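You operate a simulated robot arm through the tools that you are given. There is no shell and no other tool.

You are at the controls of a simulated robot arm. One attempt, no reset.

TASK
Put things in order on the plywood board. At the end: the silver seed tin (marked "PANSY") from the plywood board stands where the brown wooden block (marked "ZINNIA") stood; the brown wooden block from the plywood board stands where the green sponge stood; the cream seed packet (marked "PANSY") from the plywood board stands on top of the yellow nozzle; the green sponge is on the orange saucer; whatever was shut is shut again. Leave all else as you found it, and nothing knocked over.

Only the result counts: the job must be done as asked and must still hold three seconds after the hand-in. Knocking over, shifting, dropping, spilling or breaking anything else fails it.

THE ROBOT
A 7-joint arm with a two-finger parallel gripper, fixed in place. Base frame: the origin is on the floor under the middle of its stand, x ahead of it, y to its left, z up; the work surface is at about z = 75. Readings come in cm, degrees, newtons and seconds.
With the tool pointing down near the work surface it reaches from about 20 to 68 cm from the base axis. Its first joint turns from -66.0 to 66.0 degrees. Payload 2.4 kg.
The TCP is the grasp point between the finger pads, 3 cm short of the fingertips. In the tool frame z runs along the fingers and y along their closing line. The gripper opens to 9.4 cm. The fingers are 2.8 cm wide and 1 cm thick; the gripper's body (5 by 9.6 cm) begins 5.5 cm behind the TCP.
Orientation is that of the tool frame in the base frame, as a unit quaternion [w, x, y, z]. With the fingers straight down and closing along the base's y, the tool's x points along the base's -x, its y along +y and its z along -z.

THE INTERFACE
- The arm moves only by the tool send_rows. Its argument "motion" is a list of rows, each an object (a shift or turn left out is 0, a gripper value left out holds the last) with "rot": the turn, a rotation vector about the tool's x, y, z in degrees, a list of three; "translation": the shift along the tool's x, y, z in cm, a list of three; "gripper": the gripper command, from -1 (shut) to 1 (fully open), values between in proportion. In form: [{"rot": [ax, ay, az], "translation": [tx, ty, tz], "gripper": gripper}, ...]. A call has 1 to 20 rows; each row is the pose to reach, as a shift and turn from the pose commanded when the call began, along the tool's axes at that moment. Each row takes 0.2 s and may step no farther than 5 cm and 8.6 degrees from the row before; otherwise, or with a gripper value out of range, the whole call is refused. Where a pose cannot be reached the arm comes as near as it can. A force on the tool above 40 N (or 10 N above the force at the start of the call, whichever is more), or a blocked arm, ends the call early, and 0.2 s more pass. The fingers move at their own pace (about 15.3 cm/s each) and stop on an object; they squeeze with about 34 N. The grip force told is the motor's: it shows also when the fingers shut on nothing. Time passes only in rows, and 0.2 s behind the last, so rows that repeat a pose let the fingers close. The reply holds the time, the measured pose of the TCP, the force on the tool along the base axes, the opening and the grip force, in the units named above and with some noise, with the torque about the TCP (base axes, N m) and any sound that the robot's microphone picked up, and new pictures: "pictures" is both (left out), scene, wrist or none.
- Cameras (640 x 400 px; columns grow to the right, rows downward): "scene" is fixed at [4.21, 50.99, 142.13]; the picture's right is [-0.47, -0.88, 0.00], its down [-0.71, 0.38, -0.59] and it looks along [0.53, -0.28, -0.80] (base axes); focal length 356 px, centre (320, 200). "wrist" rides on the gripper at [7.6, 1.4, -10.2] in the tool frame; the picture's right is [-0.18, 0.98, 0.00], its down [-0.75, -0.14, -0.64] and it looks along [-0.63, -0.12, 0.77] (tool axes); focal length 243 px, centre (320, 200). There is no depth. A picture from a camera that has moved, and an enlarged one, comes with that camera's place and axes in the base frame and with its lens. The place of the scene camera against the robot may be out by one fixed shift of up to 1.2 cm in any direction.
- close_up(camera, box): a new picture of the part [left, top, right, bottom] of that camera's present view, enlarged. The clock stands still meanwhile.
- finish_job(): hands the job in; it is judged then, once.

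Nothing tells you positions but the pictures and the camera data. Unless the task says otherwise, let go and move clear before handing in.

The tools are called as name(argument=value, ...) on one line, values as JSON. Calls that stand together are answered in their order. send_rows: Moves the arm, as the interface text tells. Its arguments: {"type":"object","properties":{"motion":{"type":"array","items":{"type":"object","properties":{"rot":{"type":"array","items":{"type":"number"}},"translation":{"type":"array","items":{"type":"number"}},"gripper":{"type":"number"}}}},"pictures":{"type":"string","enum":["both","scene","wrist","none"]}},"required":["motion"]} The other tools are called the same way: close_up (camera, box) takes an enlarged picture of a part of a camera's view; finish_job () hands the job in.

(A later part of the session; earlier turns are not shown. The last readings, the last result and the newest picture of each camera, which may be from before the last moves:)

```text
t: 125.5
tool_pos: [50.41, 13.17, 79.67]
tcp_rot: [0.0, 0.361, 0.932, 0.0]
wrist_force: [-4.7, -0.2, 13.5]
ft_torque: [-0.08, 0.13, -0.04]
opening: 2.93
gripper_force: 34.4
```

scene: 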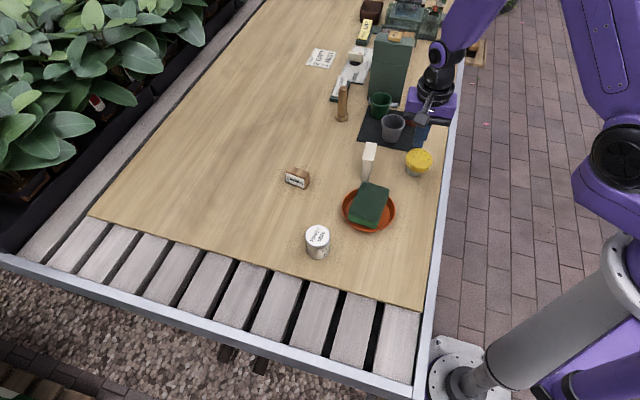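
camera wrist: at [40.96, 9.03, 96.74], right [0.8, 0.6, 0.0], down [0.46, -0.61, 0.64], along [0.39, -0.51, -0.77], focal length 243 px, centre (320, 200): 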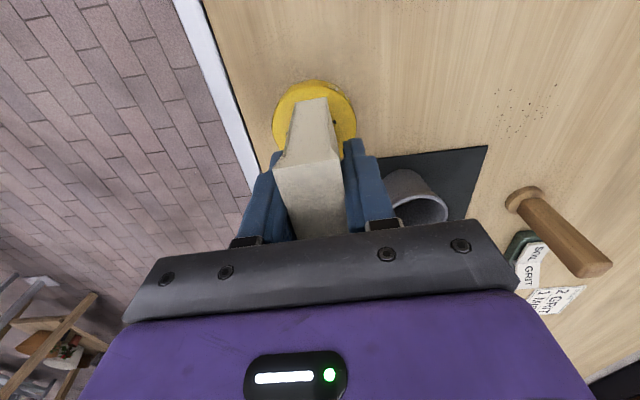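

send_rows(motion=[{"translation": [0, 0, -0.05], "gripper": -1}, {"translation": [0, 0, -0.05], "gripper": -0.383}, {"translation": [0, 0, -0.05], "gripper": -0.378}, {"translation": [0, 0, -0.05], "gripper": -0.36}, {"translation": [0, 0, -0.05], "gripper": -0.2}, {"translation": [0, 0, -0.05], "gripper": 0.4}, {"translation": [0, 0, -3], "gripper": 0.4}, {"translation": [0, 0, -7], "gripper": 0.4}, {"translation": [0, 0, -11.5], "gripper": 1}, {"translation": [0, 0, -13.3], "gripper": 1}, {"translation": [0, 0, -13.3], "gripper": 1}])

```text
t: 127.9
tool_pos: [50.35, 13.18, 92.98]
tcp_rot: [-0.001, 0.362, 0.932, 0.001]
wrist_force: [0.1, 0.0, 0.4]
ft_torque: [0.02, 0.01, -0.02]
opening: 9.42
gripper_force: 0.1
camera wrist: at [45.75, 19.4, 103.15], right [0.8, 0.6, 0.0], down [0.46, -0.61, 0.64], along [0.39, -0.51, -0.77], focal length 243 px, centre (320, 200)
```

scene: 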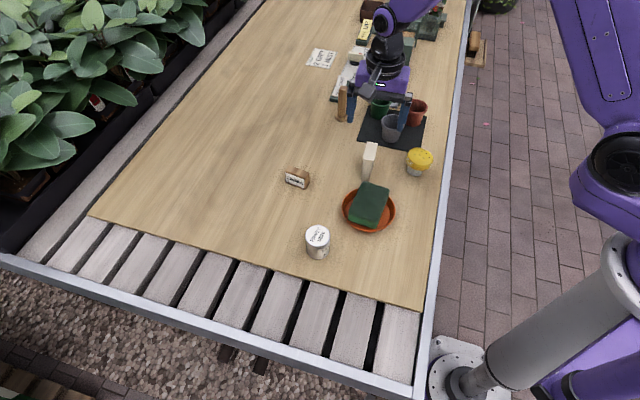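
wrist: 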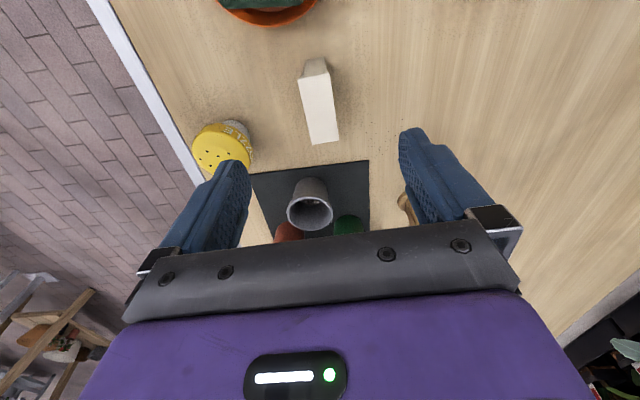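

The packet is standing on the board. I'll move over the nozzle with the gripper open and look before gripping it.

send_rows(motion=[{"translation": [-1.3, -3.77, 0], "gripper": 1}, {"translation": [-2.6, -7.53, 0]}, {"translation": [-3.92, -11.3, 0]}, {"translation": [-3.92, -11.3, 3]}, {"translation": [-3.92, -11.3, 3]}], pictures="wrist")

close_up(camera="wrist", box=[250, 40, 400, 180])

```text
t: 129.1
tool_pos: [45.79, 2.2, 89.93]
tcp_rot: [0.0, 0.362, 0.932, 0.0]
wrist_force: [0.2, 0.1, 0.6]
ft_torque: [0.0, 0.02, 0.01]
opening: 9.42
gripper_force: 0.0
camera wrist: at [41.19, 8.2, 100.22], right [0.8, 0.6, 0.0], down [0.46, -0.61, 0.64], along [0.39, -0.51, -0.77], focal length 243 px, centre (320, 200)
```

wrist: 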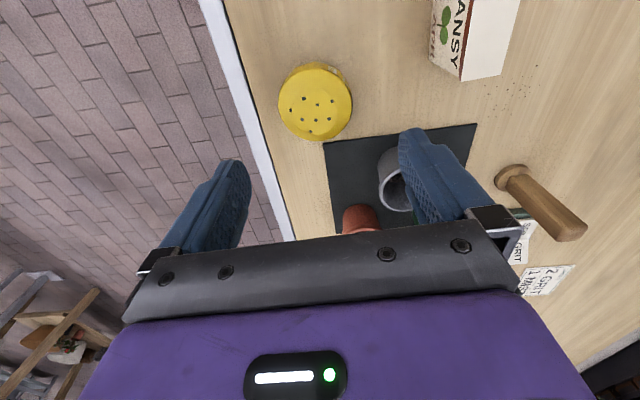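

```text
2.86 times, centred on (325, 110) of wrist
camera zoom: at [41.19, 8.2, 100.22], right [0.8, 0.6, 0.0], down [0.46, -0.61, 0.64], along [0.39, -0.51, -0.77], focal length 693 px, centre (306, 457)
```

zoom: 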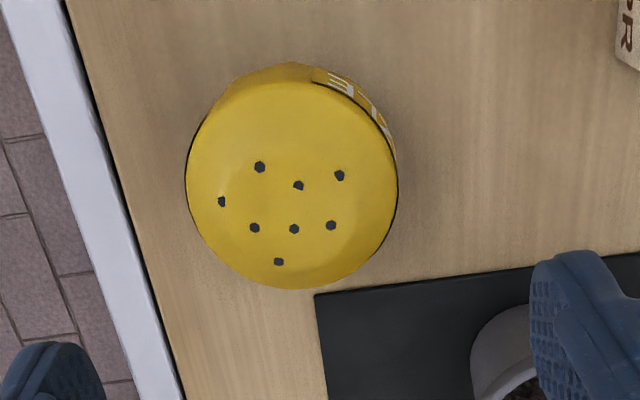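

send_rows(motion=[{"translation": [0.76, -0.29, 3]}, {"translation": [0.76, -0.29, 6.5]}, {"translation": [0.76, -0.29, 9.3]}, {"translation": [0.76, -0.29, 9.3], "gripper": 0.5}, {"translation": [0.76, -0.29, 9.3], "gripper": 0.42}, {"translation": [0.76, -0.29, 9.3], "gripper": 0.36}, {"translation": [0.76, -0.29, 9.3], "gripper": 0.32}, {"translation": [0.76, -0.29, 9.3], "gripper": 0.28}], pictures="none")

close_up(camera="wrist", box=[240, 90, 400, 240])

close_up(camera="scene", box=[395, 130, 445, 185])

```text
t: 130.9
tool_pos: [44.9, 2.44, 80.86]
tcp_rot: [0.0, 0.361, 0.933, 0.0]
wrist_force: [0.1, 0.1, -0.1]
ft_torque: [0.01, -0.03, 0.03]
opening: 6.11
gripper_force: 11.7
```

```text
2.67 times, centred on (320, 165) of wrist
camera zoom: at [40.22, 8.63, 90.98], right [0.8, 0.6, 0.0], down [0.46, -0.61, 0.64], along [0.39, -0.51, -0.77], focal length 647 px, centre (320, 293)
```

zoom: 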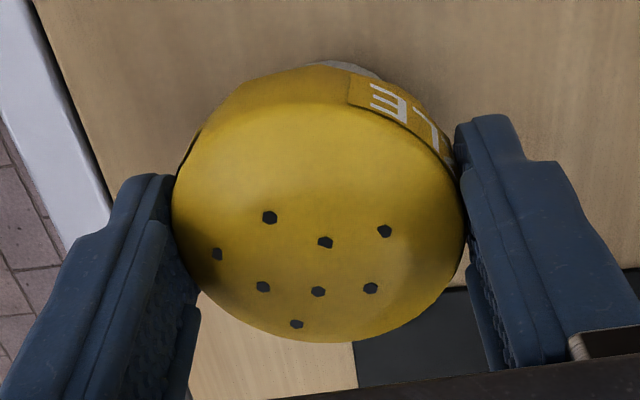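

```text
7.27 times, centred on (420, 158) of scene
camera zoom: at [4.21, 50.99, 142.13], right [-0.47, -0.88, 0.0], down [-0.71, 0.38, -0.59], along [0.53, -0.28, -0.8], focal length 2592 px, centre (-407, 509)
```

zoom: 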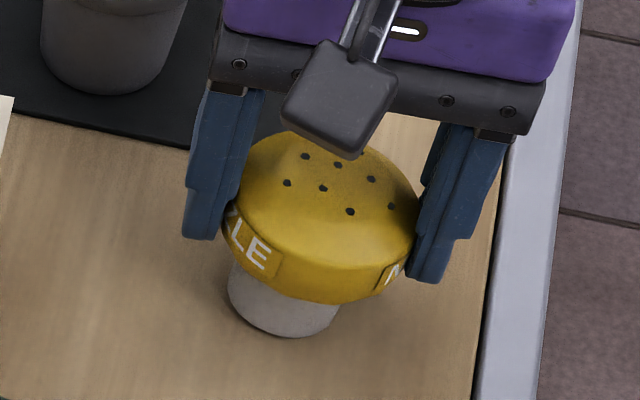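

The cap grips at 6.1 cm. I'll hold it, lift it slightly, turn it back to vertical and check.

send_rows(motion=[{"translation": [0, 0, 0], "gripper": 0.2}, {"translation": [0, 0, 0], "gripper": 0.0}, {"translation": [0, 0, -0.5]}, {"translation": [0, 0, -1.2]}, {"translation": [0.1, 0.49, -1.2], "rot": [0, -5, 0]}, {"translation": [0.1, 0.49, -1.2], "rot": [0, -10, 0]}, {"translation": [0.1, 0.49, -1.2], "rot": [0, -10, 0]}])

close_up(camera="scene", box=[395, 130, 445, 185])

close_up(camera="wrist", box=[240, 70, 400, 240])

```text
t: 132.5
tool_pos: [45.03, 3.15, 81.84]
tcp_rot: [0.082, 0.36, 0.929, -0.032]
wrist_force: [-0.3, -1.4, -0.5]
ft_torque: [0.02, 0.01, -0.01]
opening: 6.03
gripper_force: 33.6
camera wrist: at [39.25, 10.3, 90.56], right [0.8, 0.6, 0.03], down [0.37, -0.53, 0.76], along [0.48, -0.6, -0.65], focal length 243 px, centre (320, 200)
```

scene: 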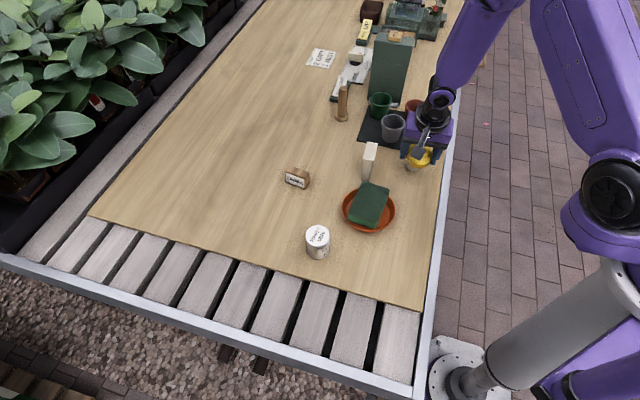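
wrist: 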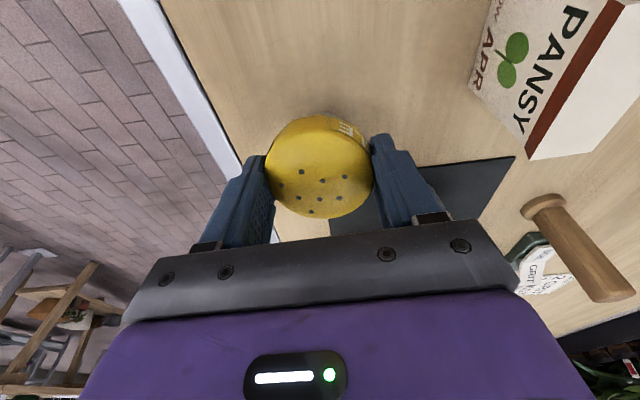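

```text
7.27 times, centred on (420, 158) of scene
camera zoom: at [4.2, 50.99, 142.13], right [-0.47, -0.88, 0.0], down [-0.71, 0.38, -0.59], along [0.53, -0.28, -0.8], focal length 2592 px, centre (-407, 509)
```

zoom: 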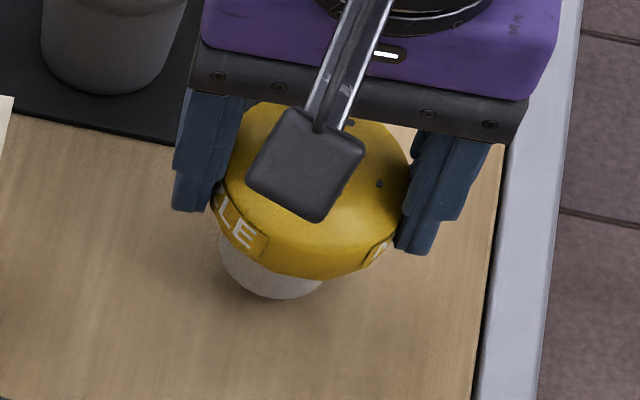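

```text
2.35 times, centred on (320, 155) of wrist
camera zoom: at [39.25, 10.3, 90.56], right [0.8, 0.6, 0.03], down [0.37, -0.53, 0.76], along [0.48, -0.6, -0.65], focal length 571 px, centre (320, 306)
```

zoom: 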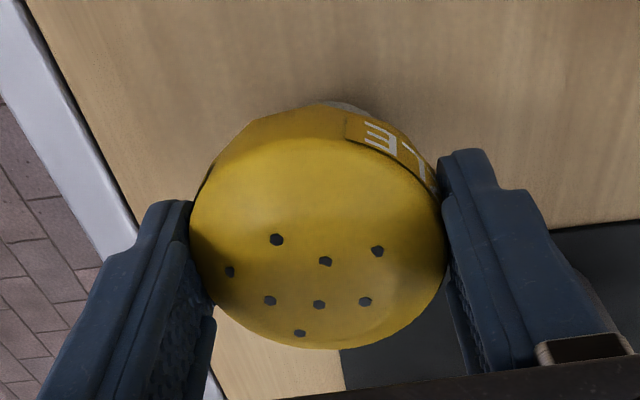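

The nozzle is held and lifted. I'll lower it slowly to the board and use the contact torque to judge whether its foot is flat.

send_rows(motion=[{"translation": [0.07, 0, 0.394]}, {"translation": [0.122, 0, 0.69]}, {"translation": [0.139, 0, 0.788]}, {"translation": [0.139, 0, 0.788]}], pictures="none")

send_rows(motion=[{"translation": [0.017, 0, 0.0985]}, {"translation": [0.035, 0, 0.197]}, {"translation": [0.035, 0, 0.197]}], pictures="none")

```text
t: 133.5
tool_pos: [45.04, 2.98, 81.04]
tcp_rot: [0.082, 0.36, 0.929, -0.032]
wrist_force: [0.6, 0.5, -0.6]
ft_torque: [-0.03, -0.02, 0.03]
opening: 6.02
gripper_force: 33.9
```

```text
t: 134.3
tool_pos: [45.13, 2.92, 80.92]
tcp_rot: [0.081, 0.36, 0.929, -0.031]
wrist_force: [0.4, 0.3, -0.6]
ft_torque: [0.0, 0.0, 0.01]
opening: 6.03
gripper_force: 34.2
```

send_rows(motion=[{"translation": [0.017, 0, 0.0985]}, {"translation": [0.035, 0, 0.197]}, {"translation": [0.035, 0, 0.197]}], pictures="none")

send_rows(motion=[{"translation": [0.009, 0, 0.0493]}, {"translation": [0.017, 0, 0.0985]}, {"translation": [0.017, 0, 0.0985]}], pictures="none")

```text
t: 135.1
tool_pos: [45.17, 3.08, 80.7]
tcp_rot: [0.082, 0.361, 0.928, -0.031]
wrist_force: [-2.1, 1.6, 19.3]
ft_torque: [0.09, 0.33, 0.03]
opening: 5.97
gripper_force: 34.1
```

```text
t: 135.9
tool_pos: [45.05, 2.91, 80.85]
tcp_rot: [0.083, 0.359, 0.929, -0.03]
wrist_force: [2.9, 1.3, 26.0]
ft_torque: [0.18, 0.0, -0.05]
opening: 5.97
gripper_force: 33.9
```

send_rows(motion=[{"translation": [0, 0, 0], "rot": [0, 1, 0]}, {"translation": [0, 0, 0], "rot": [0, 1.5, 0]}, {"translation": [0, 0, 0], "rot": [0, 1.5, 0]}], pictures="none")

send_rows(motion=[{"translation": [0, 0, 0]}], pictures="none")

send_rows(motion=[{"translation": [0, 0, 0]}], pictures="none")

```text
t: 136.7
tool_pos: [45.19, 2.86, 80.54]
tcp_rot: [0.071, 0.361, 0.929, -0.026]
wrist_force: [9.4, -1.9, 24.0]
ft_torque: [-0.03, -0.27, 0.02]
opening: 5.97
gripper_force: 34.3
```

```text
t: 137.1
tool_pos: [45.14, 2.99, 80.57]
tcp_rot: [0.071, 0.36, 0.93, -0.026]
wrist_force: [8.4, -2.3, 24.7]
ft_torque: [-0.04, -0.15, -0.02]
opening: 5.99
gripper_force: 33.8
```

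```text
t: 137.5
tool_pos: [45.18, 2.95, 80.5]
tcp_rot: [0.07, 0.36, 0.93, -0.026]
wrist_force: [6.4, -2.2, 24.9]
ft_torque: [-0.05, -0.13, 0.02]
opening: 5.97
gripper_force: 34.3
```

send_rows(motion=[{"translation": [0.02, 0, -0.1]}, {"translation": [0.02, 0, -0.1], "rot": [0, -3, 0]}, {"translation": [0.02, 0, -0.1], "rot": [0, -6, 0]}, {"translation": [0.02, 0, -0.1], "rot": [0, -6, 0]}], pictures="none")

send_rows(motion=[{"translation": [0, 0, 0]}], pictures="none")

close_up(camera="scene", box=[395, 130, 445, 185])

```text
t: 138.5
tool_pos: [44.77, 3.03, 80.55]
tcp_rot: [0.116, 0.359, 0.925, -0.047]
wrist_force: [-4.3, 1.9, 11.4]
ft_torque: [0.18, 0.24, 0.01]
opening: 5.97
gripper_force: 34.2
```

```text
t: 138.9
tool_pos: [45.01, 3.06, 80.71]
tcp_rot: [0.117, 0.359, 0.925, -0.045]
wrist_force: [-2.0, 0.2, 2.5]
ft_torque: [0.02, 0.11, 0.03]
opening: 6.0
gripper_force: 34.0
```

```text
7.27 times, centred on (420, 158) of scene
camera zoom: at [4.2, 50.99, 142.13], right [-0.47, -0.88, 0.0], down [-0.71, 0.38, -0.59], along [0.53, -0.28, -0.8], focal length 2592 px, centre (-407, 509)
```

zoom: 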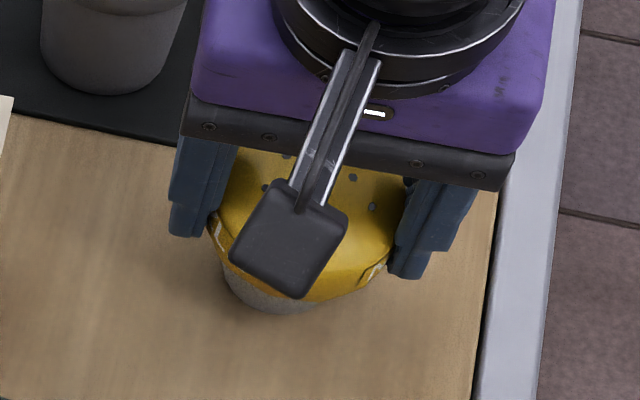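

send_rows(motion=[{"translation": [0.05, 0, -0.2]}, {"translation": [0.05, 0, -0.2], "rot": [0, 2.2, 0]}, {"translation": [0.05, 0, -0.2], "rot": [0, 4.4, 0]}, {"translation": [0.05, 0, -0.2], "rot": [0, 4.4, 0]}], pictures="none")

send_rows(motion=[{"translation": [0.009, 0, 0.05]}, {"translation": [0.017, 0, 0.1]}, {"translation": [0.017, 0, 0.1]}], pictures="none")

```text
t: 139.9
tool_pos: [44.98, 2.98, 80.81]
tcp_rot: [0.082, 0.36, 0.929, -0.032]
wrist_force: [-0.2, -0.1, -0.6]
ft_torque: [-0.01, 0.02, -0.02]
opening: 5.98
gripper_force: 33.8
```

```text
t: 140.7
tool_pos: [44.93, 3.08, 80.67]
tcp_rot: [0.083, 0.361, 0.928, -0.032]
wrist_force: [-0.4, 0.2, -0.5]
ft_torque: [0.01, 0.0, -0.01]
opening: 5.97
gripper_force: 33.2
```

send_rows(motion=[{"translation": [0.009, 0, 0.05]}, {"translation": [0.017, 0, 0.1]}, {"translation": [0.017, 0, 0.1]}], pictures="none")

send_rows(motion=[{"translation": [0.009, 0, 0.05]}, {"translation": [0.009, 0, 0.05]}], pictures="none")

send_rows(motion=[{"translation": [0, 0, 0]}], pictures="none")

```text
t: 141.5
tool_pos: [44.87, 3.15, 80.57]
tcp_rot: [0.082, 0.362, 0.928, -0.032]
wrist_force: [0.2, 0.2, -0.3]
ft_torque: [0.0, 0.02, -0.03]
opening: 6.0
gripper_force: 34.2
```

```text
t: 142.1
tool_pos: [44.95, 3.05, 80.6]
tcp_rot: [0.082, 0.36, 0.929, -0.031]
wrist_force: [-0.2, 0.7, 6.2]
ft_torque: [0.02, 0.09, 0.01]
opening: 6.0
gripper_force: 34.2
```

```text
t: 142.5
tool_pos: [44.92, 3.02, 80.54]
tcp_rot: [0.083, 0.361, 0.928, -0.032]
wrist_force: [-1.2, 0.0, 7.5]
ft_torque: [0.02, 0.14, 0.01]
opening: 5.99
gripper_force: 34.9
```

send_rows(motion=[{"translation": [0, 0, 0], "gripper": 0.26}, {"translation": [0, 0, 0], "gripper": 0.268}, {"translation": [0, 0, 0], "gripper": 0.276}, {"translation": [0, 0, 0], "gripper": 0.284}, {"translation": [0, 0, 0], "gripper": 0.3}, {"translation": [0, 0, 0], "gripper": 0.34}, {"translation": [0, 0, 0], "gripper": 0.5}, {"translation": [0, 0, 0], "gripper": 0.9}, {"translation": [0, 0, 0], "gripper": 1}], pictures="none")

send_rows(motion=[{"translation": [-0.7, 0, -4]}, {"translation": [-1.4, 0, -8], "rot": [0, 3, 0]}, {"translation": [-1.74, 0, -9.85], "rot": [0, 7, 0]}, {"translation": [-1.74, 0, -9.85], "rot": [0, 10, 0]}, {"translation": [-1.74, 0, -9.85], "rot": [0, 10, 0]}], pictures="none")

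close_up(camera="scene", box=[400, 144, 436, 180])

close_up(camera="wrist", box=[240, 40, 400, 190])

```text
t: 144.5
tool_pos: [44.9, 3.12, 80.52]
tcp_rot: [0.082, 0.361, 0.929, -0.032]
wrist_force: [0.4, -0.1, 0.2]
ft_torque: [0.02, 0.03, 0.0]
opening: 9.4
gripper_force: 0.0
```

```text
t: 145.7
tool_pos: [44.97, 2.91, 90.6]
tcp_rot: [-0.001, 0.362, 0.932, 0.0]
wrist_force: [0.2, 0.5, 0.4]
ft_torque: [0.02, 0.0, 0.01]
opening: 9.38
gripper_force: 0.1
```

```text
11.11 times, centred on (418, 162) of scene
camera zoom: at [4.21, 50.99, 142.13], right [-0.47, -0.88, 0.0], down [-0.71, 0.38, -0.59], along [0.53, -0.28, -0.8], focal length 3960 px, centre (-769, 622)
```

zoom: 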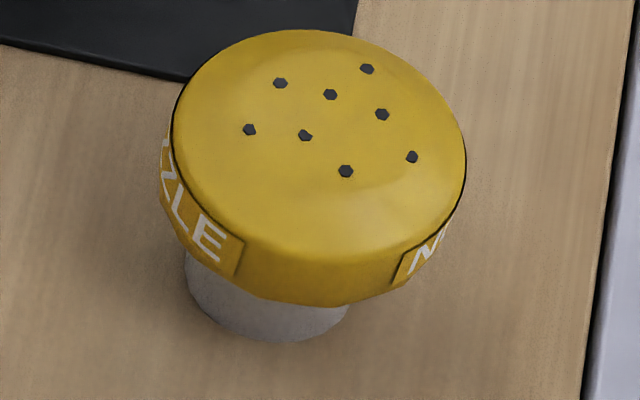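

```text
2.67 times, centred on (320, 115) of wrist
camera zoom: at [40.31, 9.17, 100.76], right [0.8, 0.6, 0.0], down [0.46, -0.61, 0.64], along [0.39, -0.51, -0.77], focal length 647 px, centre (320, 427)
```

zoom: 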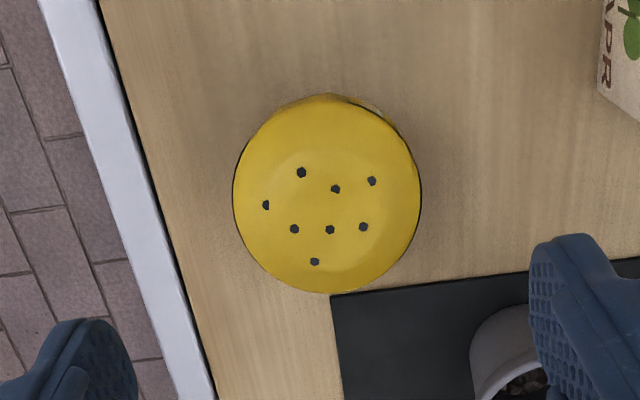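

The nozzle stands upright again, close to its original place. This time I'll set the packet down with only a feather-light touch and no pressing. First, I'll go back over the packet.

send_rows(motion=[{"translation": [1.06, 3.73, 0], "gripper": 1}, {"translation": [2.12, 7.47, 0]}, {"translation": [3.18, 11.2, 0]}, {"translation": [3.18, 11.2, 2.5]}, {"translation": [3.18, 11.2, 2.5]}], pictures="wrist")

close_up(camera="wrist", box=[270, 80, 370, 200])

```text
t: 146.9
tool_pos: [50.21, 13.6, 88.08]
tcp_rot: [0.001, 0.362, 0.932, 0.0]
wrist_force: [-0.4, 0.4, -0.1]
ft_torque: [0.01, 0.0, 0.0]
opening: 9.41
gripper_force: 0.0
camera wrist: at [45.69, 19.83, 98.19], right [0.8, 0.6, 0.0], down [0.46, -0.61, 0.64], along [0.39, -0.51, -0.77], focal length 243 px, centre (320, 200)
```

wrist: 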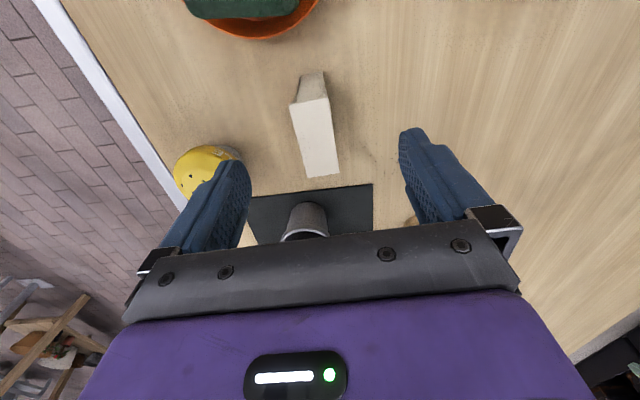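

```text
3.33 times, centred on (320, 140) of wrist
camera zoom: at [45.69, 19.83, 98.19], right [0.8, 0.6, 0.0], down [0.46, -0.61, 0.64], along [0.39, -0.51, -0.77], focal length 809 px, centre (320, 400)
```

zoom: 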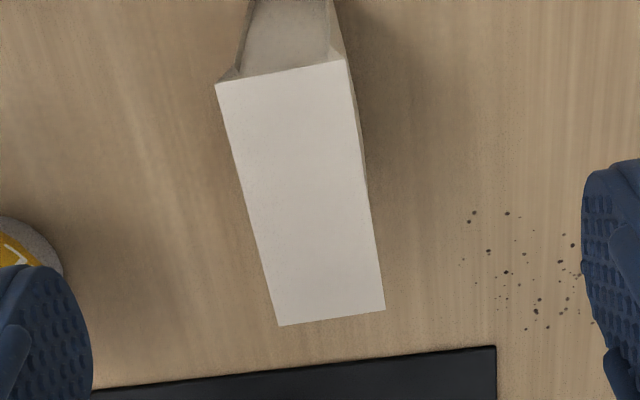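

send_rows(motion=[{"translation": [-0.05, -0.27, 3]}, {"translation": [-0.05, -0.27, 6]}, {"translation": [-0.05, -0.27, 8.05]}, {"translation": [-0.05, -0.27, 8.05], "gripper": 0.2}, {"translation": [-0.05, -0.27, 8.05], "gripper": -0.2}, {"translation": [-0.05, -0.27, 8.05], "gripper": -0.32}, {"translation": [-0.05, -0.27, 8.05], "gripper": -0.383}, {"translation": [-0.05, -0.27, 8.05], "gripper": -0.5}, {"translation": [-0.05, -0.27, 8.05], "gripper": -0.5}], pictures="none")

close_up(camera="wrist", box=[250, 70, 400, 190])

```text
t: 148.9
tool_pos: [50.02, 13.47, 80.07]
tcp_rot: [0.001, 0.362, 0.932, 0.0]
wrist_force: [-0.3, 0.1, -0.1]
ft_torque: [0.01, 0.03, 0.0]
opening: 2.9
gripper_force: 33.6
```

```text
3.33 times, centred on (325, 130) of wrist
camera zoom: at [45.42, 19.63, 90.16], right [0.8, 0.6, 0.0], down [0.46, -0.61, 0.64], along [0.39, -0.51, -0.77], focal length 809 px, centre (303, 433)
```

zoom: 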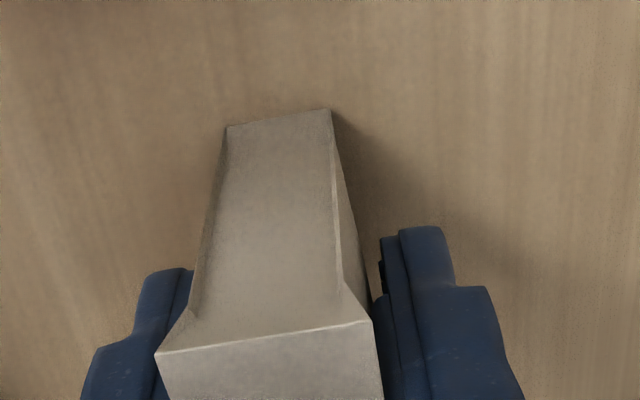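

send_rows(motion=[{"translation": [0, 0, -2], "gripper": -1}, {"translation": [0, 0, -6]}, {"translation": [0, 0, -10]}, {"translation": [0, 0, -12]}, {"translation": [-1.2, -3.66, -12]}, {"translation": [-2.4, -7.32, -12]}, {"translation": [-3.59, -10.98, -12]}, {"translation": [-3.59, -10.98, -9]}, {"translation": [-3.59, -10.98, -7.2]}, {"translation": [-3.59, -10.98, -6.6]}, {"translation": [-3.59, -10.98, -6.6]}], pictures="none")

close_up(camera="wrist", box=[250, 70, 400, 190])

close_up(camera="scene", box=[400, 134, 436, 180])

```text
t: 151.3
tool_pos: [45.16, 2.81, 86.62]
tcp_rot: [0.001, 0.362, 0.932, 0.0]
wrist_force: [0.1, -0.8, -0.8]
ft_torque: [0.0, 0.0, -0.04]
opening: 2.93
gripper_force: 33.5
```

```text
3.33 times, centred on (325, 130) of wrist
camera zoom: at [40.56, 9.02, 96.78], right [0.8, 0.6, 0.0], down [0.46, -0.61, 0.64], along [0.39, -0.51, -0.77], focal length 809 px, centre (303, 433)
```

zoom: 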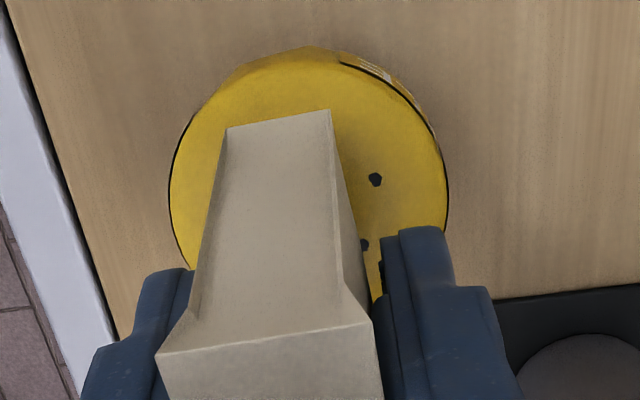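

```text
8.70 times, centred on (418, 157) of scene
camera zoom: at [4.21, 50.99, 142.13], right [-0.47, -0.88, 0.0], down [-0.71, 0.38, -0.59], along [0.53, -0.28, -0.8], focal length 3099 px, centre (-532, 574)
```

zoom: 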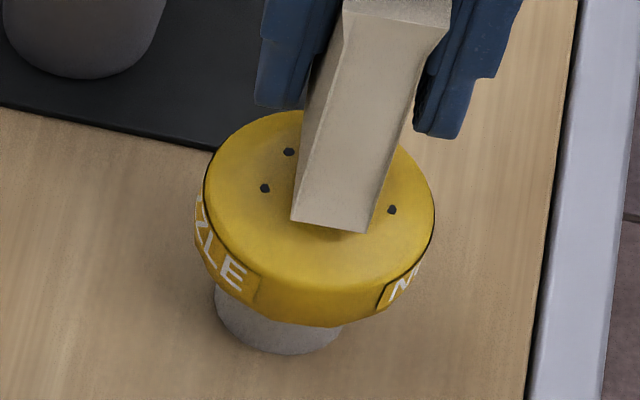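

Alignment looks good here: the packet is within about 1 mm of the nozzle's centre. I'll make a tiny sideways correction and lower in very fine steps, watching for the first hint of contact.

send_rows(motion=[{"translation": [0, 0.12, 0]}, {"translation": [0, 0.12, 0.2]}, {"translation": [0, 0.12, 0.4]}, {"translation": [0, 0.12, 0.48]}, {"translation": [0, 0.12, 0.48]}], pictures="none")

send_rows(motion=[{"translation": [0, 0, 0.03]}, {"translation": [0, 0, 0.06]}, {"translation": [0, 0, 0.06]}], pictures="none")

send_rows(motion=[{"translation": [0, 0, 0.03]}, {"translation": [0, 0, 0.06]}, {"translation": [0, 0, 0.06]}], pictures="none")

```text
t: 152.5
tool_pos: [45.25, 2.83, 86.08]
tcp_rot: [0.001, 0.362, 0.932, -0.001]
wrist_force: [0.3, 0.1, -0.2]
ft_torque: [0.0, -0.02, 0.0]
opening: 2.95
gripper_force: 33.5
```

```text
t: 153.3
tool_pos: [45.32, 2.81, 86.07]
tcp_rot: [0.001, 0.362, 0.932, 0.0]
wrist_force: [0.0, 0.0, 0.1]
ft_torque: [0.0, 0.01, -0.04]
opening: 2.95
gripper_force: 34.0
```

```text
t: 154.1
tool_pos: [45.31, 2.86, 86.0]
tcp_rot: [0.001, 0.362, 0.932, -0.002]
wrist_force: [-0.4, -0.8, -0.3]
ft_torque: [0.02, 0.0, 0.0]
opening: 2.94
gripper_force: 33.9
```

send_rows(motion=[{"translation": [0, 0, 0.03]}, {"translation": [0, 0, 0.06]}, {"translation": [0, 0, 0.06]}], pictures="none")

send_rows(motion=[{"translation": [0, 0, 0.02]}, {"translation": [0, 0, 0.04]}, {"translation": [0, 0, 0.04]}], pictures="none")

```text
t: 154.9
tool_pos: [45.46, 2.79, 85.96]
tcp_rot: [0.0, 0.362, 0.932, -0.001]
wrist_force: [0.3, -0.2, 0.1]
ft_torque: [0.01, -0.01, 0.01]
opening: 2.96
gripper_force: 34.1
```

```text
t: 155.7
tool_pos: [45.34, 2.89, 85.96]
tcp_rot: [0.001, 0.362, 0.932, -0.001]
wrist_force: [0.1, 0.1, -0.8]
ft_torque: [0.0, 0.02, 0.03]
opening: 2.95
gripper_force: 33.6
```

send_rows(motion=[{"translation": [0, 0, 0.02]}, {"translation": [0, 0, 0.04]}, {"translation": [0, 0, 0.04]}], pictures="none")

send_rows(motion=[{"translation": [0, 0, 0.02]}, {"translation": [0, 0, 0.03]}, {"translation": [0, 0, 0.03]}], pictures="none")

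```text
t: 156.5
tool_pos: [45.25, 2.85, 86.01]
tcp_rot: [0.001, 0.361, 0.932, -0.001]
wrist_force: [-0.4, 0.1, -0.8]
ft_torque: [-0.07, 0.0, -0.02]
opening: 2.94
gripper_force: 33.7
```

```text
t: 157.3
tool_pos: [45.37, 2.73, 86.05]
tcp_rot: [0.001, 0.361, 0.932, -0.001]
wrist_force: [-0.3, -0.7, 10.7]
ft_torque: [-0.01, 0.02, -0.01]
opening: 2.91
gripper_force: 34.6
```

send_rows(motion=[{"translation": [0, 0, -0.025]}, {"translation": [0, 0, -0.025]}], pictures="none")

close_up(camera="wrist", box=[250, 70, 400, 190])

close_up(camera="scene", box=[400, 134, 436, 180])

```text
t: 157.9
tool_pos: [45.31, 2.83, 85.87]
tcp_rot: [0.001, 0.362, 0.932, 0.0]
wrist_force: [-0.9, -0.2, 12.8]
ft_torque: [-0.04, 0.05, 0.01]
opening: 2.92
gripper_force: 33.9
```

```text
3.33 times, centred on (325, 130) of wrist
camera zoom: at [40.74, 9.02, 96.07], right [0.8, 0.6, 0.0], down [0.46, -0.61, 0.64], along [0.39, -0.51, -0.77], focal length 809 px, centre (303, 433)
```

zoom: 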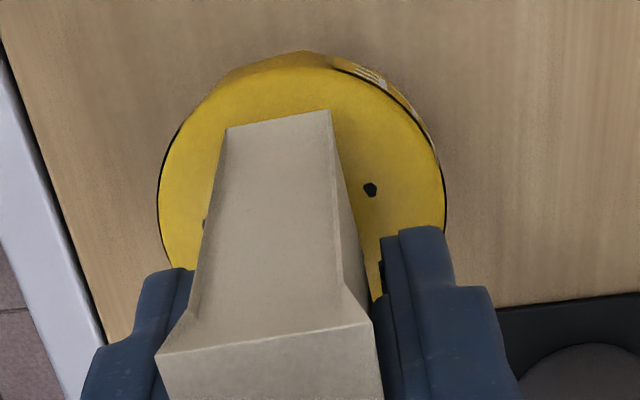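

```text
8.70 times, centred on (418, 157) of scene
camera zoom: at [4.19, 50.99, 142.13], right [-0.47, -0.88, 0.0], down [-0.71, 0.38, -0.59], along [0.53, -0.28, -0.8], focal length 3099 px, centre (-532, 574)
```

zoom: 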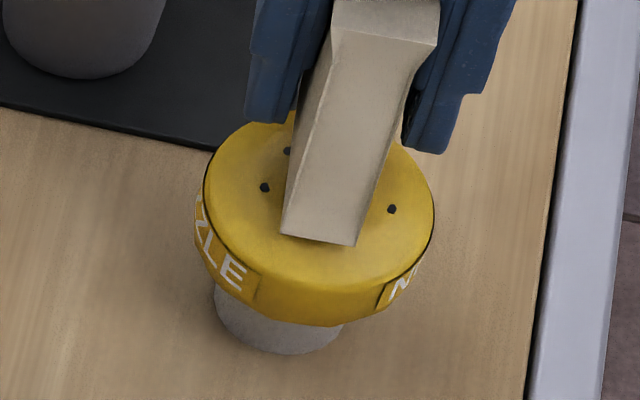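

send_rows(motion=[{"translation": [0, 0, -0.1]}, {"translation": [0, 0, -0.2]}, {"translation": [0.12, 0, -0.2]}, {"translation": [0.12, 0, -0.1]}, {"translation": [0.12, 0, -0.05]}, {"translation": [0.12, 0, -0.05]}], pictures="none")

send_rows(motion=[{"translation": [0, 0, 0.02]}, {"translation": [0, 0, 0.02]}], pictures="none")

```text
t: 159.3
tool_pos: [45.32, 2.95, 85.88]
tcp_rot: [0.001, 0.362, 0.932, 0.0]
wrist_force: [-0.1, 0.5, 5.2]
ft_torque: [0.03, 0.01, 0.03]
opening: 2.91
gripper_force: 34.4
```

```text
t: 159.9
tool_pos: [45.27, 2.93, 85.85]
tcp_rot: [0.001, 0.361, 0.932, -0.001]
wrist_force: [-0.3, 0.1, 5.9]
ft_torque: [-0.03, 0.01, -0.01]
opening: 2.92
gripper_force: 33.7
```

Contact is light, about 5 N. Now the soft release, in tiny increments of grip width.

send_rows(motion=[{"translation": [0, 0, -0.02], "gripper": -0.4}, {"translation": [0, 0, -0.02], "gripper": -0.385}, {"translation": [0, 0, -0.02], "gripper": -0.382}, {"translation": [0, 0, -0.02], "gripper": -0.38}, {"translation": [0, 0, -0.02], "gripper": -0.378}, {"translation": [0, 0, -0.02], "gripper": -0.376}], pictures="none")

close_up(camera="wrist", box=[250, 70, 400, 190])

close_up(camera="scene", box=[400, 134, 436, 180])

```text
t: 161.3
tool_pos: [45.38, 3.0, 85.93]
tcp_rot: [0.001, 0.361, 0.933, 0.0]
wrist_force: [0.9, 0.2, -1.6]
ft_torque: [0.01, -0.01, 0.0]
opening: 3.01
gripper_force: 11.1
```

```text
3.33 times, centred on (325, 130) of wrist
camera zoom: at [40.68, 9.1, 96.09], right [0.8, 0.6, 0.0], down [0.46, -0.61, 0.64], along [0.39, -0.51, -0.77], focal length 809 px, centre (303, 433)
```

zoom: 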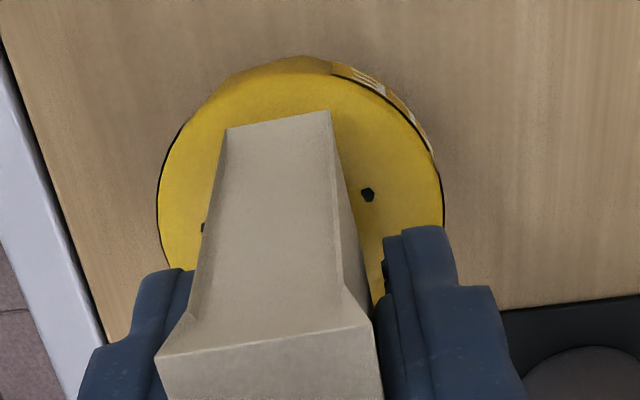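

```text
8.70 times, centred on (418, 157) of scene
camera zoom: at [4.21, 50.99, 142.13], right [-0.47, -0.88, 0.0], down [-0.71, 0.38, -0.59], along [0.53, -0.28, -0.8], focal length 3099 px, centre (-532, 574)
```

zoom: 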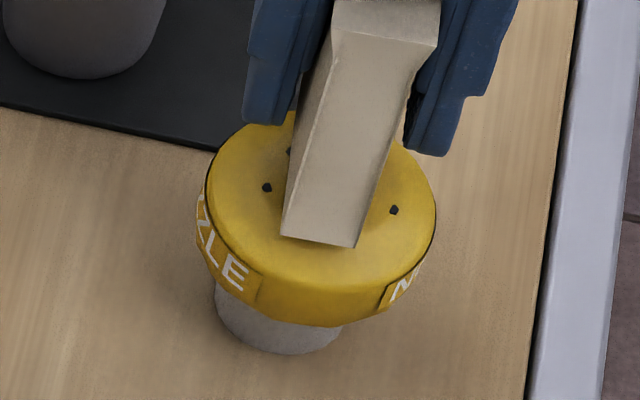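

send_rows(motion=[{"translation": [0, 0, 0], "gripper": -0.373}, {"translation": [0, 0, 0], "gripper": -0.37}, {"translation": [0, 0, 0], "gripper": -0.367}, {"translation": [0, 0, 0], "gripper": -0.363}], pictures="none")

close_up(camera="wrist", box=[250, 70, 400, 190])

```text
t: 162.3
tool_pos: [45.3, 2.93, 85.87]
tcp_rot: [0.001, 0.361, 0.932, -0.001]
wrist_force: [-0.3, -0.1, -0.6]
ft_torque: [-0.03, -0.01, -0.01]
opening: 3.06
gripper_force: 0.3
```

```text
3.33 times, centred on (325, 130) of wrist
camera zoom: at [40.68, 9.1, 96.09], right [0.8, 0.6, 0.0], down [0.46, -0.61, 0.64], along [0.39, -0.51, -0.77], focal length 809 px, centre (303, 433)
```

zoom: 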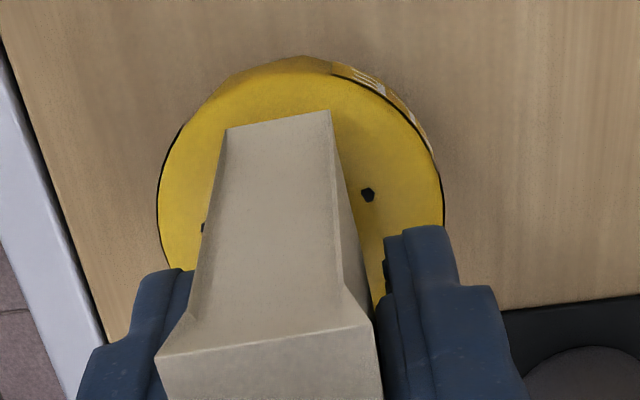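

The grip is at zero and nothing has moved. I'll wait a moment and open a little more.

send_rows(motion=[{"translation": [0, 0, 0], "gripper": -0.36}, {"translation": [0, 0, 0], "gripper": -0.35}, {"translation": [0, 0, 0], "gripper": -0.34}], pictures="none")

close_up(camera="wrist", box=[250, 70, 400, 190])

close_up(camera="scene", box=[400, 134, 436, 180])

```text
t: 163.1
tool_pos: [45.22, 3.05, 86.02]
tcp_rot: [0.001, 0.361, 0.932, 0.0]
wrist_force: [-0.6, -0.3, 0.1]
ft_torque: [-0.02, -0.03, 0.0]
opening: 3.11
gripper_force: 0.0
```

```text
3.33 times, centred on (325, 130) of wrist
camera zoom: at [40.68, 9.1, 96.09], right [0.8, 0.6, 0.0], down [0.46, -0.61, 0.64], along [0.39, -0.51, -0.77], focal length 809 px, centre (303, 433)
```

zoom: 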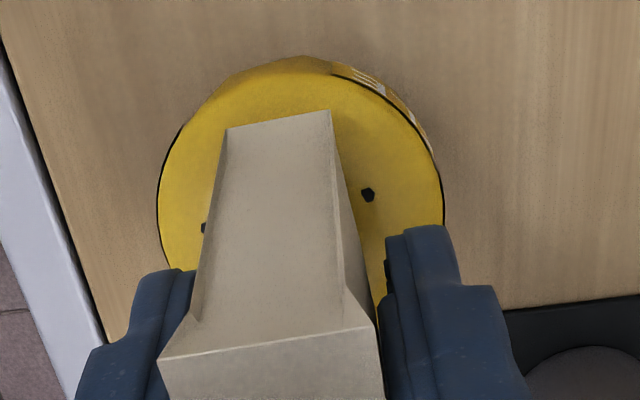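

```text
8.70 times, centred on (418, 157) of scene
camera zoom: at [4.21, 50.99, 142.13], right [-0.47, -0.88, 0.0], down [-0.71, 0.38, -0.59], along [0.53, -0.28, -0.8], focal length 3099 px, centre (-532, 574)
```

zoom: 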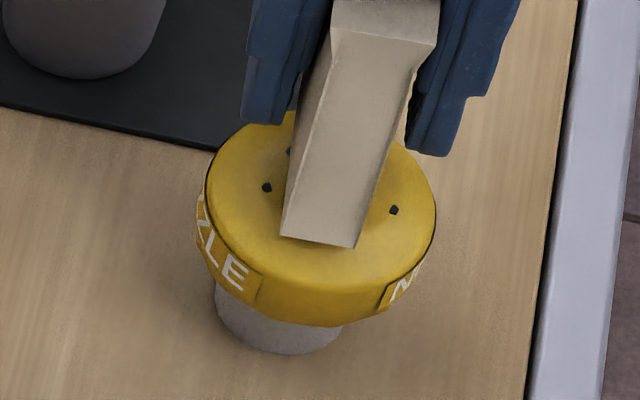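

send_rows(motion=[{"translation": [0, 0, 0], "gripper": -0.33}, {"translation": [0, 0, 0], "gripper": -0.315}, {"translation": [0, 0, 0], "gripper": -0.3}], pictures="none")

close_up(camera="wrist", box=[250, 70, 400, 190])

```text
t: 163.9
tool_pos: [45.34, 2.83, 85.9]
tcp_rot: [0.001, 0.362, 0.932, 0.0]
wrist_force: [-0.1, 1.0, 0.2]
ft_torque: [-0.01, 0.0, -0.02]
opening: 3.29
gripper_force: 0.0
```

```text
3.33 times, centred on (325, 130) of wrist
camera zoom: at [40.68, 9.1, 96.09], right [0.8, 0.6, 0.0], down [0.46, -0.61, 0.64], along [0.39, -0.51, -0.77], focal length 809 px, centre (303, 433)
```

zoom: 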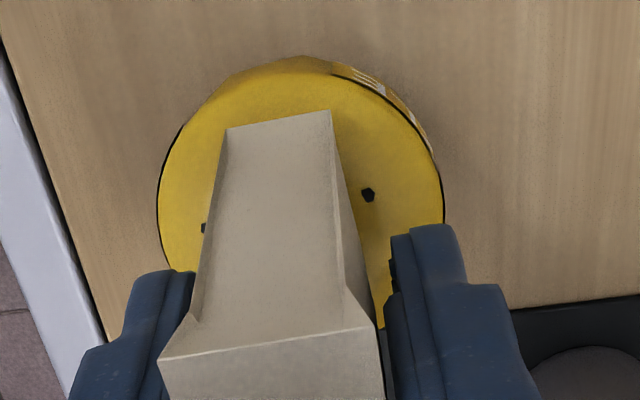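

The packet is standing on its own; the finger moved away and it stayed. I'll open further in small steps and keep checking.

send_rows(motion=[{"translation": [0, 0, 0], "gripper": -0.28}, {"translation": [0, 0, 0], "gripper": -0.25}, {"translation": [0, 0, 0], "gripper": -0.22}], pictures="none")

close_up(camera="wrist", box=[250, 70, 400, 190])

close_up(camera="scene", box=[400, 134, 436, 180])

```text
t: 164.7
tool_pos: [45.32, 2.94, 85.85]
tcp_rot: [0.0, 0.361, 0.932, 0.001]
wrist_force: [-0.2, -0.3, 0.2]
ft_torque: [0.02, -0.01, -0.02]
opening: 3.65
gripper_force: 0.1
```

```text
3.33 times, centred on (325, 130) of wrist
camera zoom: at [40.68, 9.1, 96.09], right [0.8, 0.6, 0.0], down [0.46, -0.61, 0.64], along [0.39, -0.51, -0.77], focal length 809 px, centre (303, 433)
```

zoom: 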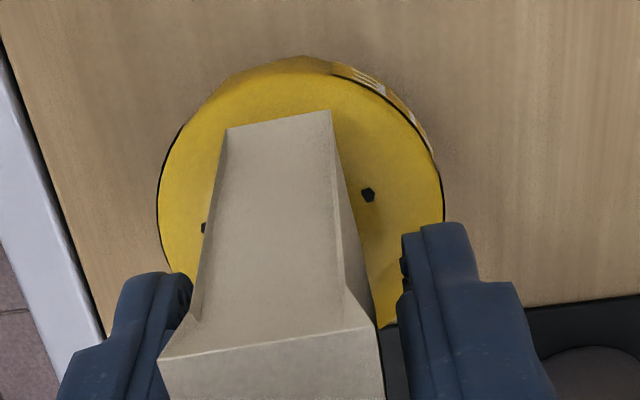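

```text
8.70 times, centred on (418, 157) of scene
camera zoom: at [4.21, 50.99, 142.13], right [-0.47, -0.88, 0.0], down [-0.71, 0.38, -0.59], along [0.53, -0.28, -0.8], focal length 3099 px, centre (-532, 574)
```

zoom: 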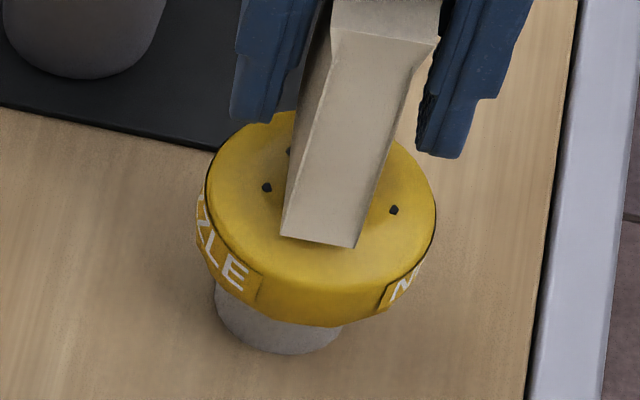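

It's standing freely and steady. I'll open the fingers wide slowly and check again before lifting away.

send_rows(motion=[{"translation": [0, 0, 0], "gripper": -0.15}, {"translation": [0, 0, 0], "gripper": -0.05}, {"translation": [0, 0, 0], "gripper": 0.1}, {"translation": [0, 0, 0], "gripper": 0.2}, {"translation": [0, 0, 0], "gripper": 0.2}, {"translation": [0, 0, 0], "gripper": 0.2}], pictures="none")

close_up(camera="wrist", box=[250, 70, 400, 190])

```text
t: 166.1
tool_pos: [45.08, 2.93, 85.89]
tcp_rot: [0.0, 0.361, 0.932, 0.0]
wrist_force: [0.7, -0.6, 0.4]
ft_torque: [0.01, 0.02, -0.01]
opening: 5.66
gripper_force: 0.0
```

```text
3.33 times, centred on (325, 130) of wrist
camera zoom: at [40.68, 9.1, 96.09], right [0.8, 0.6, 0.0], down [0.46, -0.61, 0.64], along [0.39, -0.51, -0.77], focal length 809 px, centre (303, 433)
```

zoom: 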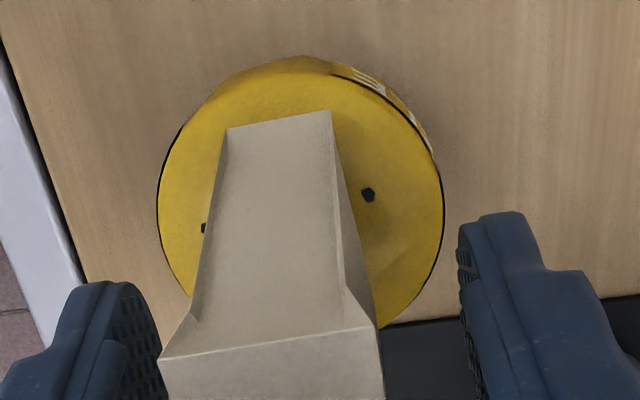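

The packet stands upright on the nozzle and hasn't moved. I'll rise straight up, clear of it.

send_rows(motion=[{"translation": [0, 0, -1], "gripper": 0.2}, {"translation": [0, 0, -3]}, {"translation": [0, 0, -6]}, {"translation": [0, 0, -9]}, {"translation": [0, 0, -12]}, {"translation": [0, 0, -12]}])

close_up(camera="scene", box=[390, 110, 446, 190])

```text
t: 167.5
tool_pos: [45.34, 2.98, 98.01]
tcp_rot: [0.001, 0.362, 0.932, 0.0]
wrist_force: [0.5, 0.2, 0.3]
ft_torque: [0.01, 0.02, -0.01]
opening: 5.64
gripper_force: 0.1
camera wrist: at [40.68, 9.24, 108.08], right [0.8, 0.6, 0.0], down [0.46, -0.61, 0.64], along [0.39, -0.51, -0.77], focal length 243 px, centre (320, 200)
```

scene: 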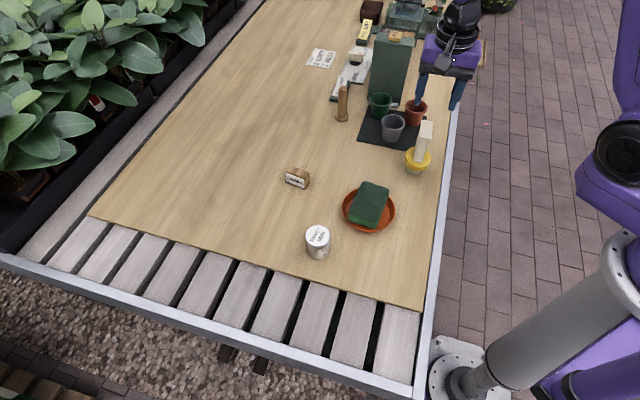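
wrist: 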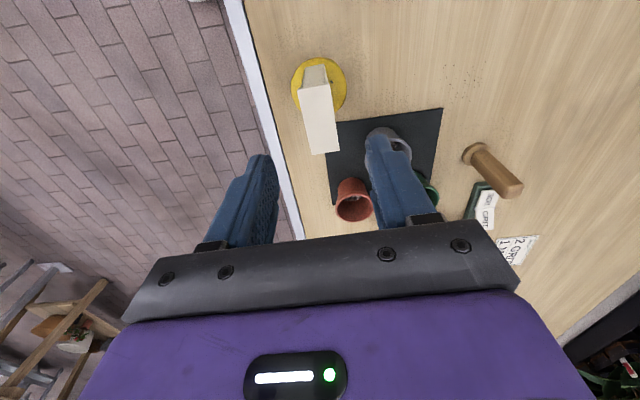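

```text
5.00 times, centred on (418, 150) of scene
camera zoom: at [4.21, 50.99, 142.13], right [-0.47, -0.88, 0.0], down [-0.71, 0.38, -0.59], along [0.53, -0.28, -0.8], focal length 1782 px, centre (-170, 450)
```

zoom: 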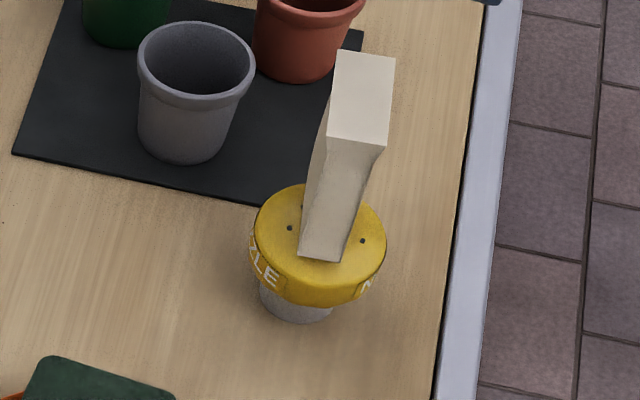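

Everything looks in place. I'll move the arm well clear and wait a couple of seconds to confirm all of it holds still.

send_rows(motion=[{"translation": [0, 0, -3], "gripper": 0.2}, {"translation": [1.7, -3, -5]}, {"translation": [3.5, -6, -6]}, {"translation": [5.3, -9, -6]}, {"translation": [6.5, -12.5, -6]}, {"translation": [7.5, -16, -6]}, {"translation": [7.5, -16, -6]}, {"translation": [7.5, -16, -6]}, {"translation": [7.5, -16, -6]}, {"translation": [7.5, -16, -6]}, {"translation": [7.5, -16, -6]}, {"translation": [7.5, -16, -6]}, {"translation": [7.5, -16, -6]}, {"translation": [7.5, -16, -6]}], pictures="scene")

close_up(camera="scene", box=[390, 110, 446, 190])

close_up(camera="scene", box=[260, 150, 420, 260])

close_up(camera="scene", box=[300, 0, 480, 140])

```text
t: 170.5
tool_pos: [29.02, -3.68, 103.91]
tcp_rot: [0.001, 0.362, 0.932, -0.001]
wrist_force: [0.0, -0.3, 0.1]
ft_torque: [0.04, 0.01, 0.02]
opening: 5.66
gripper_force: 0.0
```

scene: 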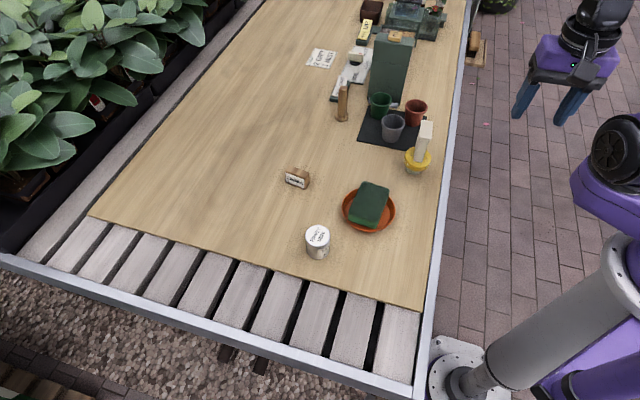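

```text
5.00 times, centred on (418, 150) of scene
camera zoom: at [4.21, 50.99, 142.13], right [-0.47, -0.88, 0.0], down [-0.71, 0.38, -0.59], along [0.53, -0.28, -0.8], focal length 1782 px, centre (-170, 450)
```

zoom: 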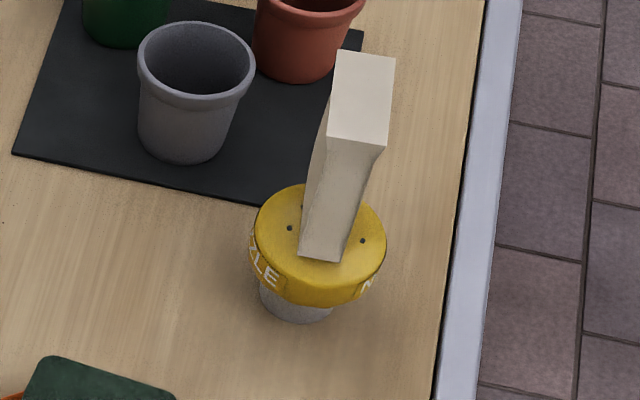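

```text
3.64 times, centred on (340, 205) of scene
camera zoom: at [4.21, 50.99, 142.13], right [-0.47, -0.88, 0.0], down [-0.71, 0.38, -0.59], along [0.53, -0.28, -0.8], focal length 1296 px, centre (247, 182)
```

zoom: 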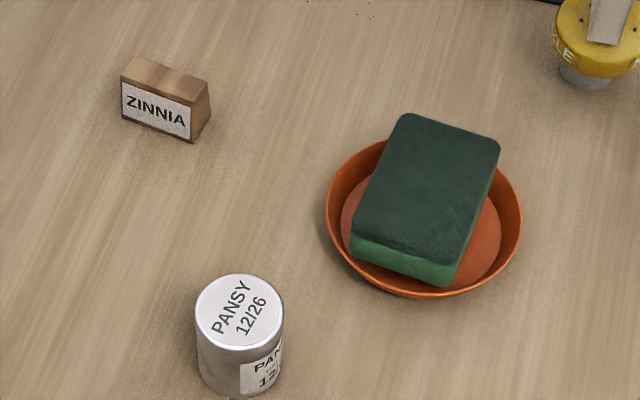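

```text
2.86 times, centred on (390, 70) of scene
camera zoom: at [4.21, 50.99, 142.13], right [-0.47, -0.88, 0.0], down [-0.71, 0.38, -0.59], along [0.53, -0.28, -0.8], focal length 1018 px, centre (120, 571)
```

zoom: 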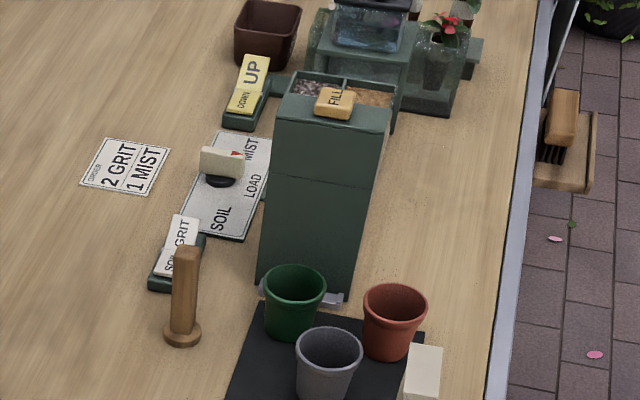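

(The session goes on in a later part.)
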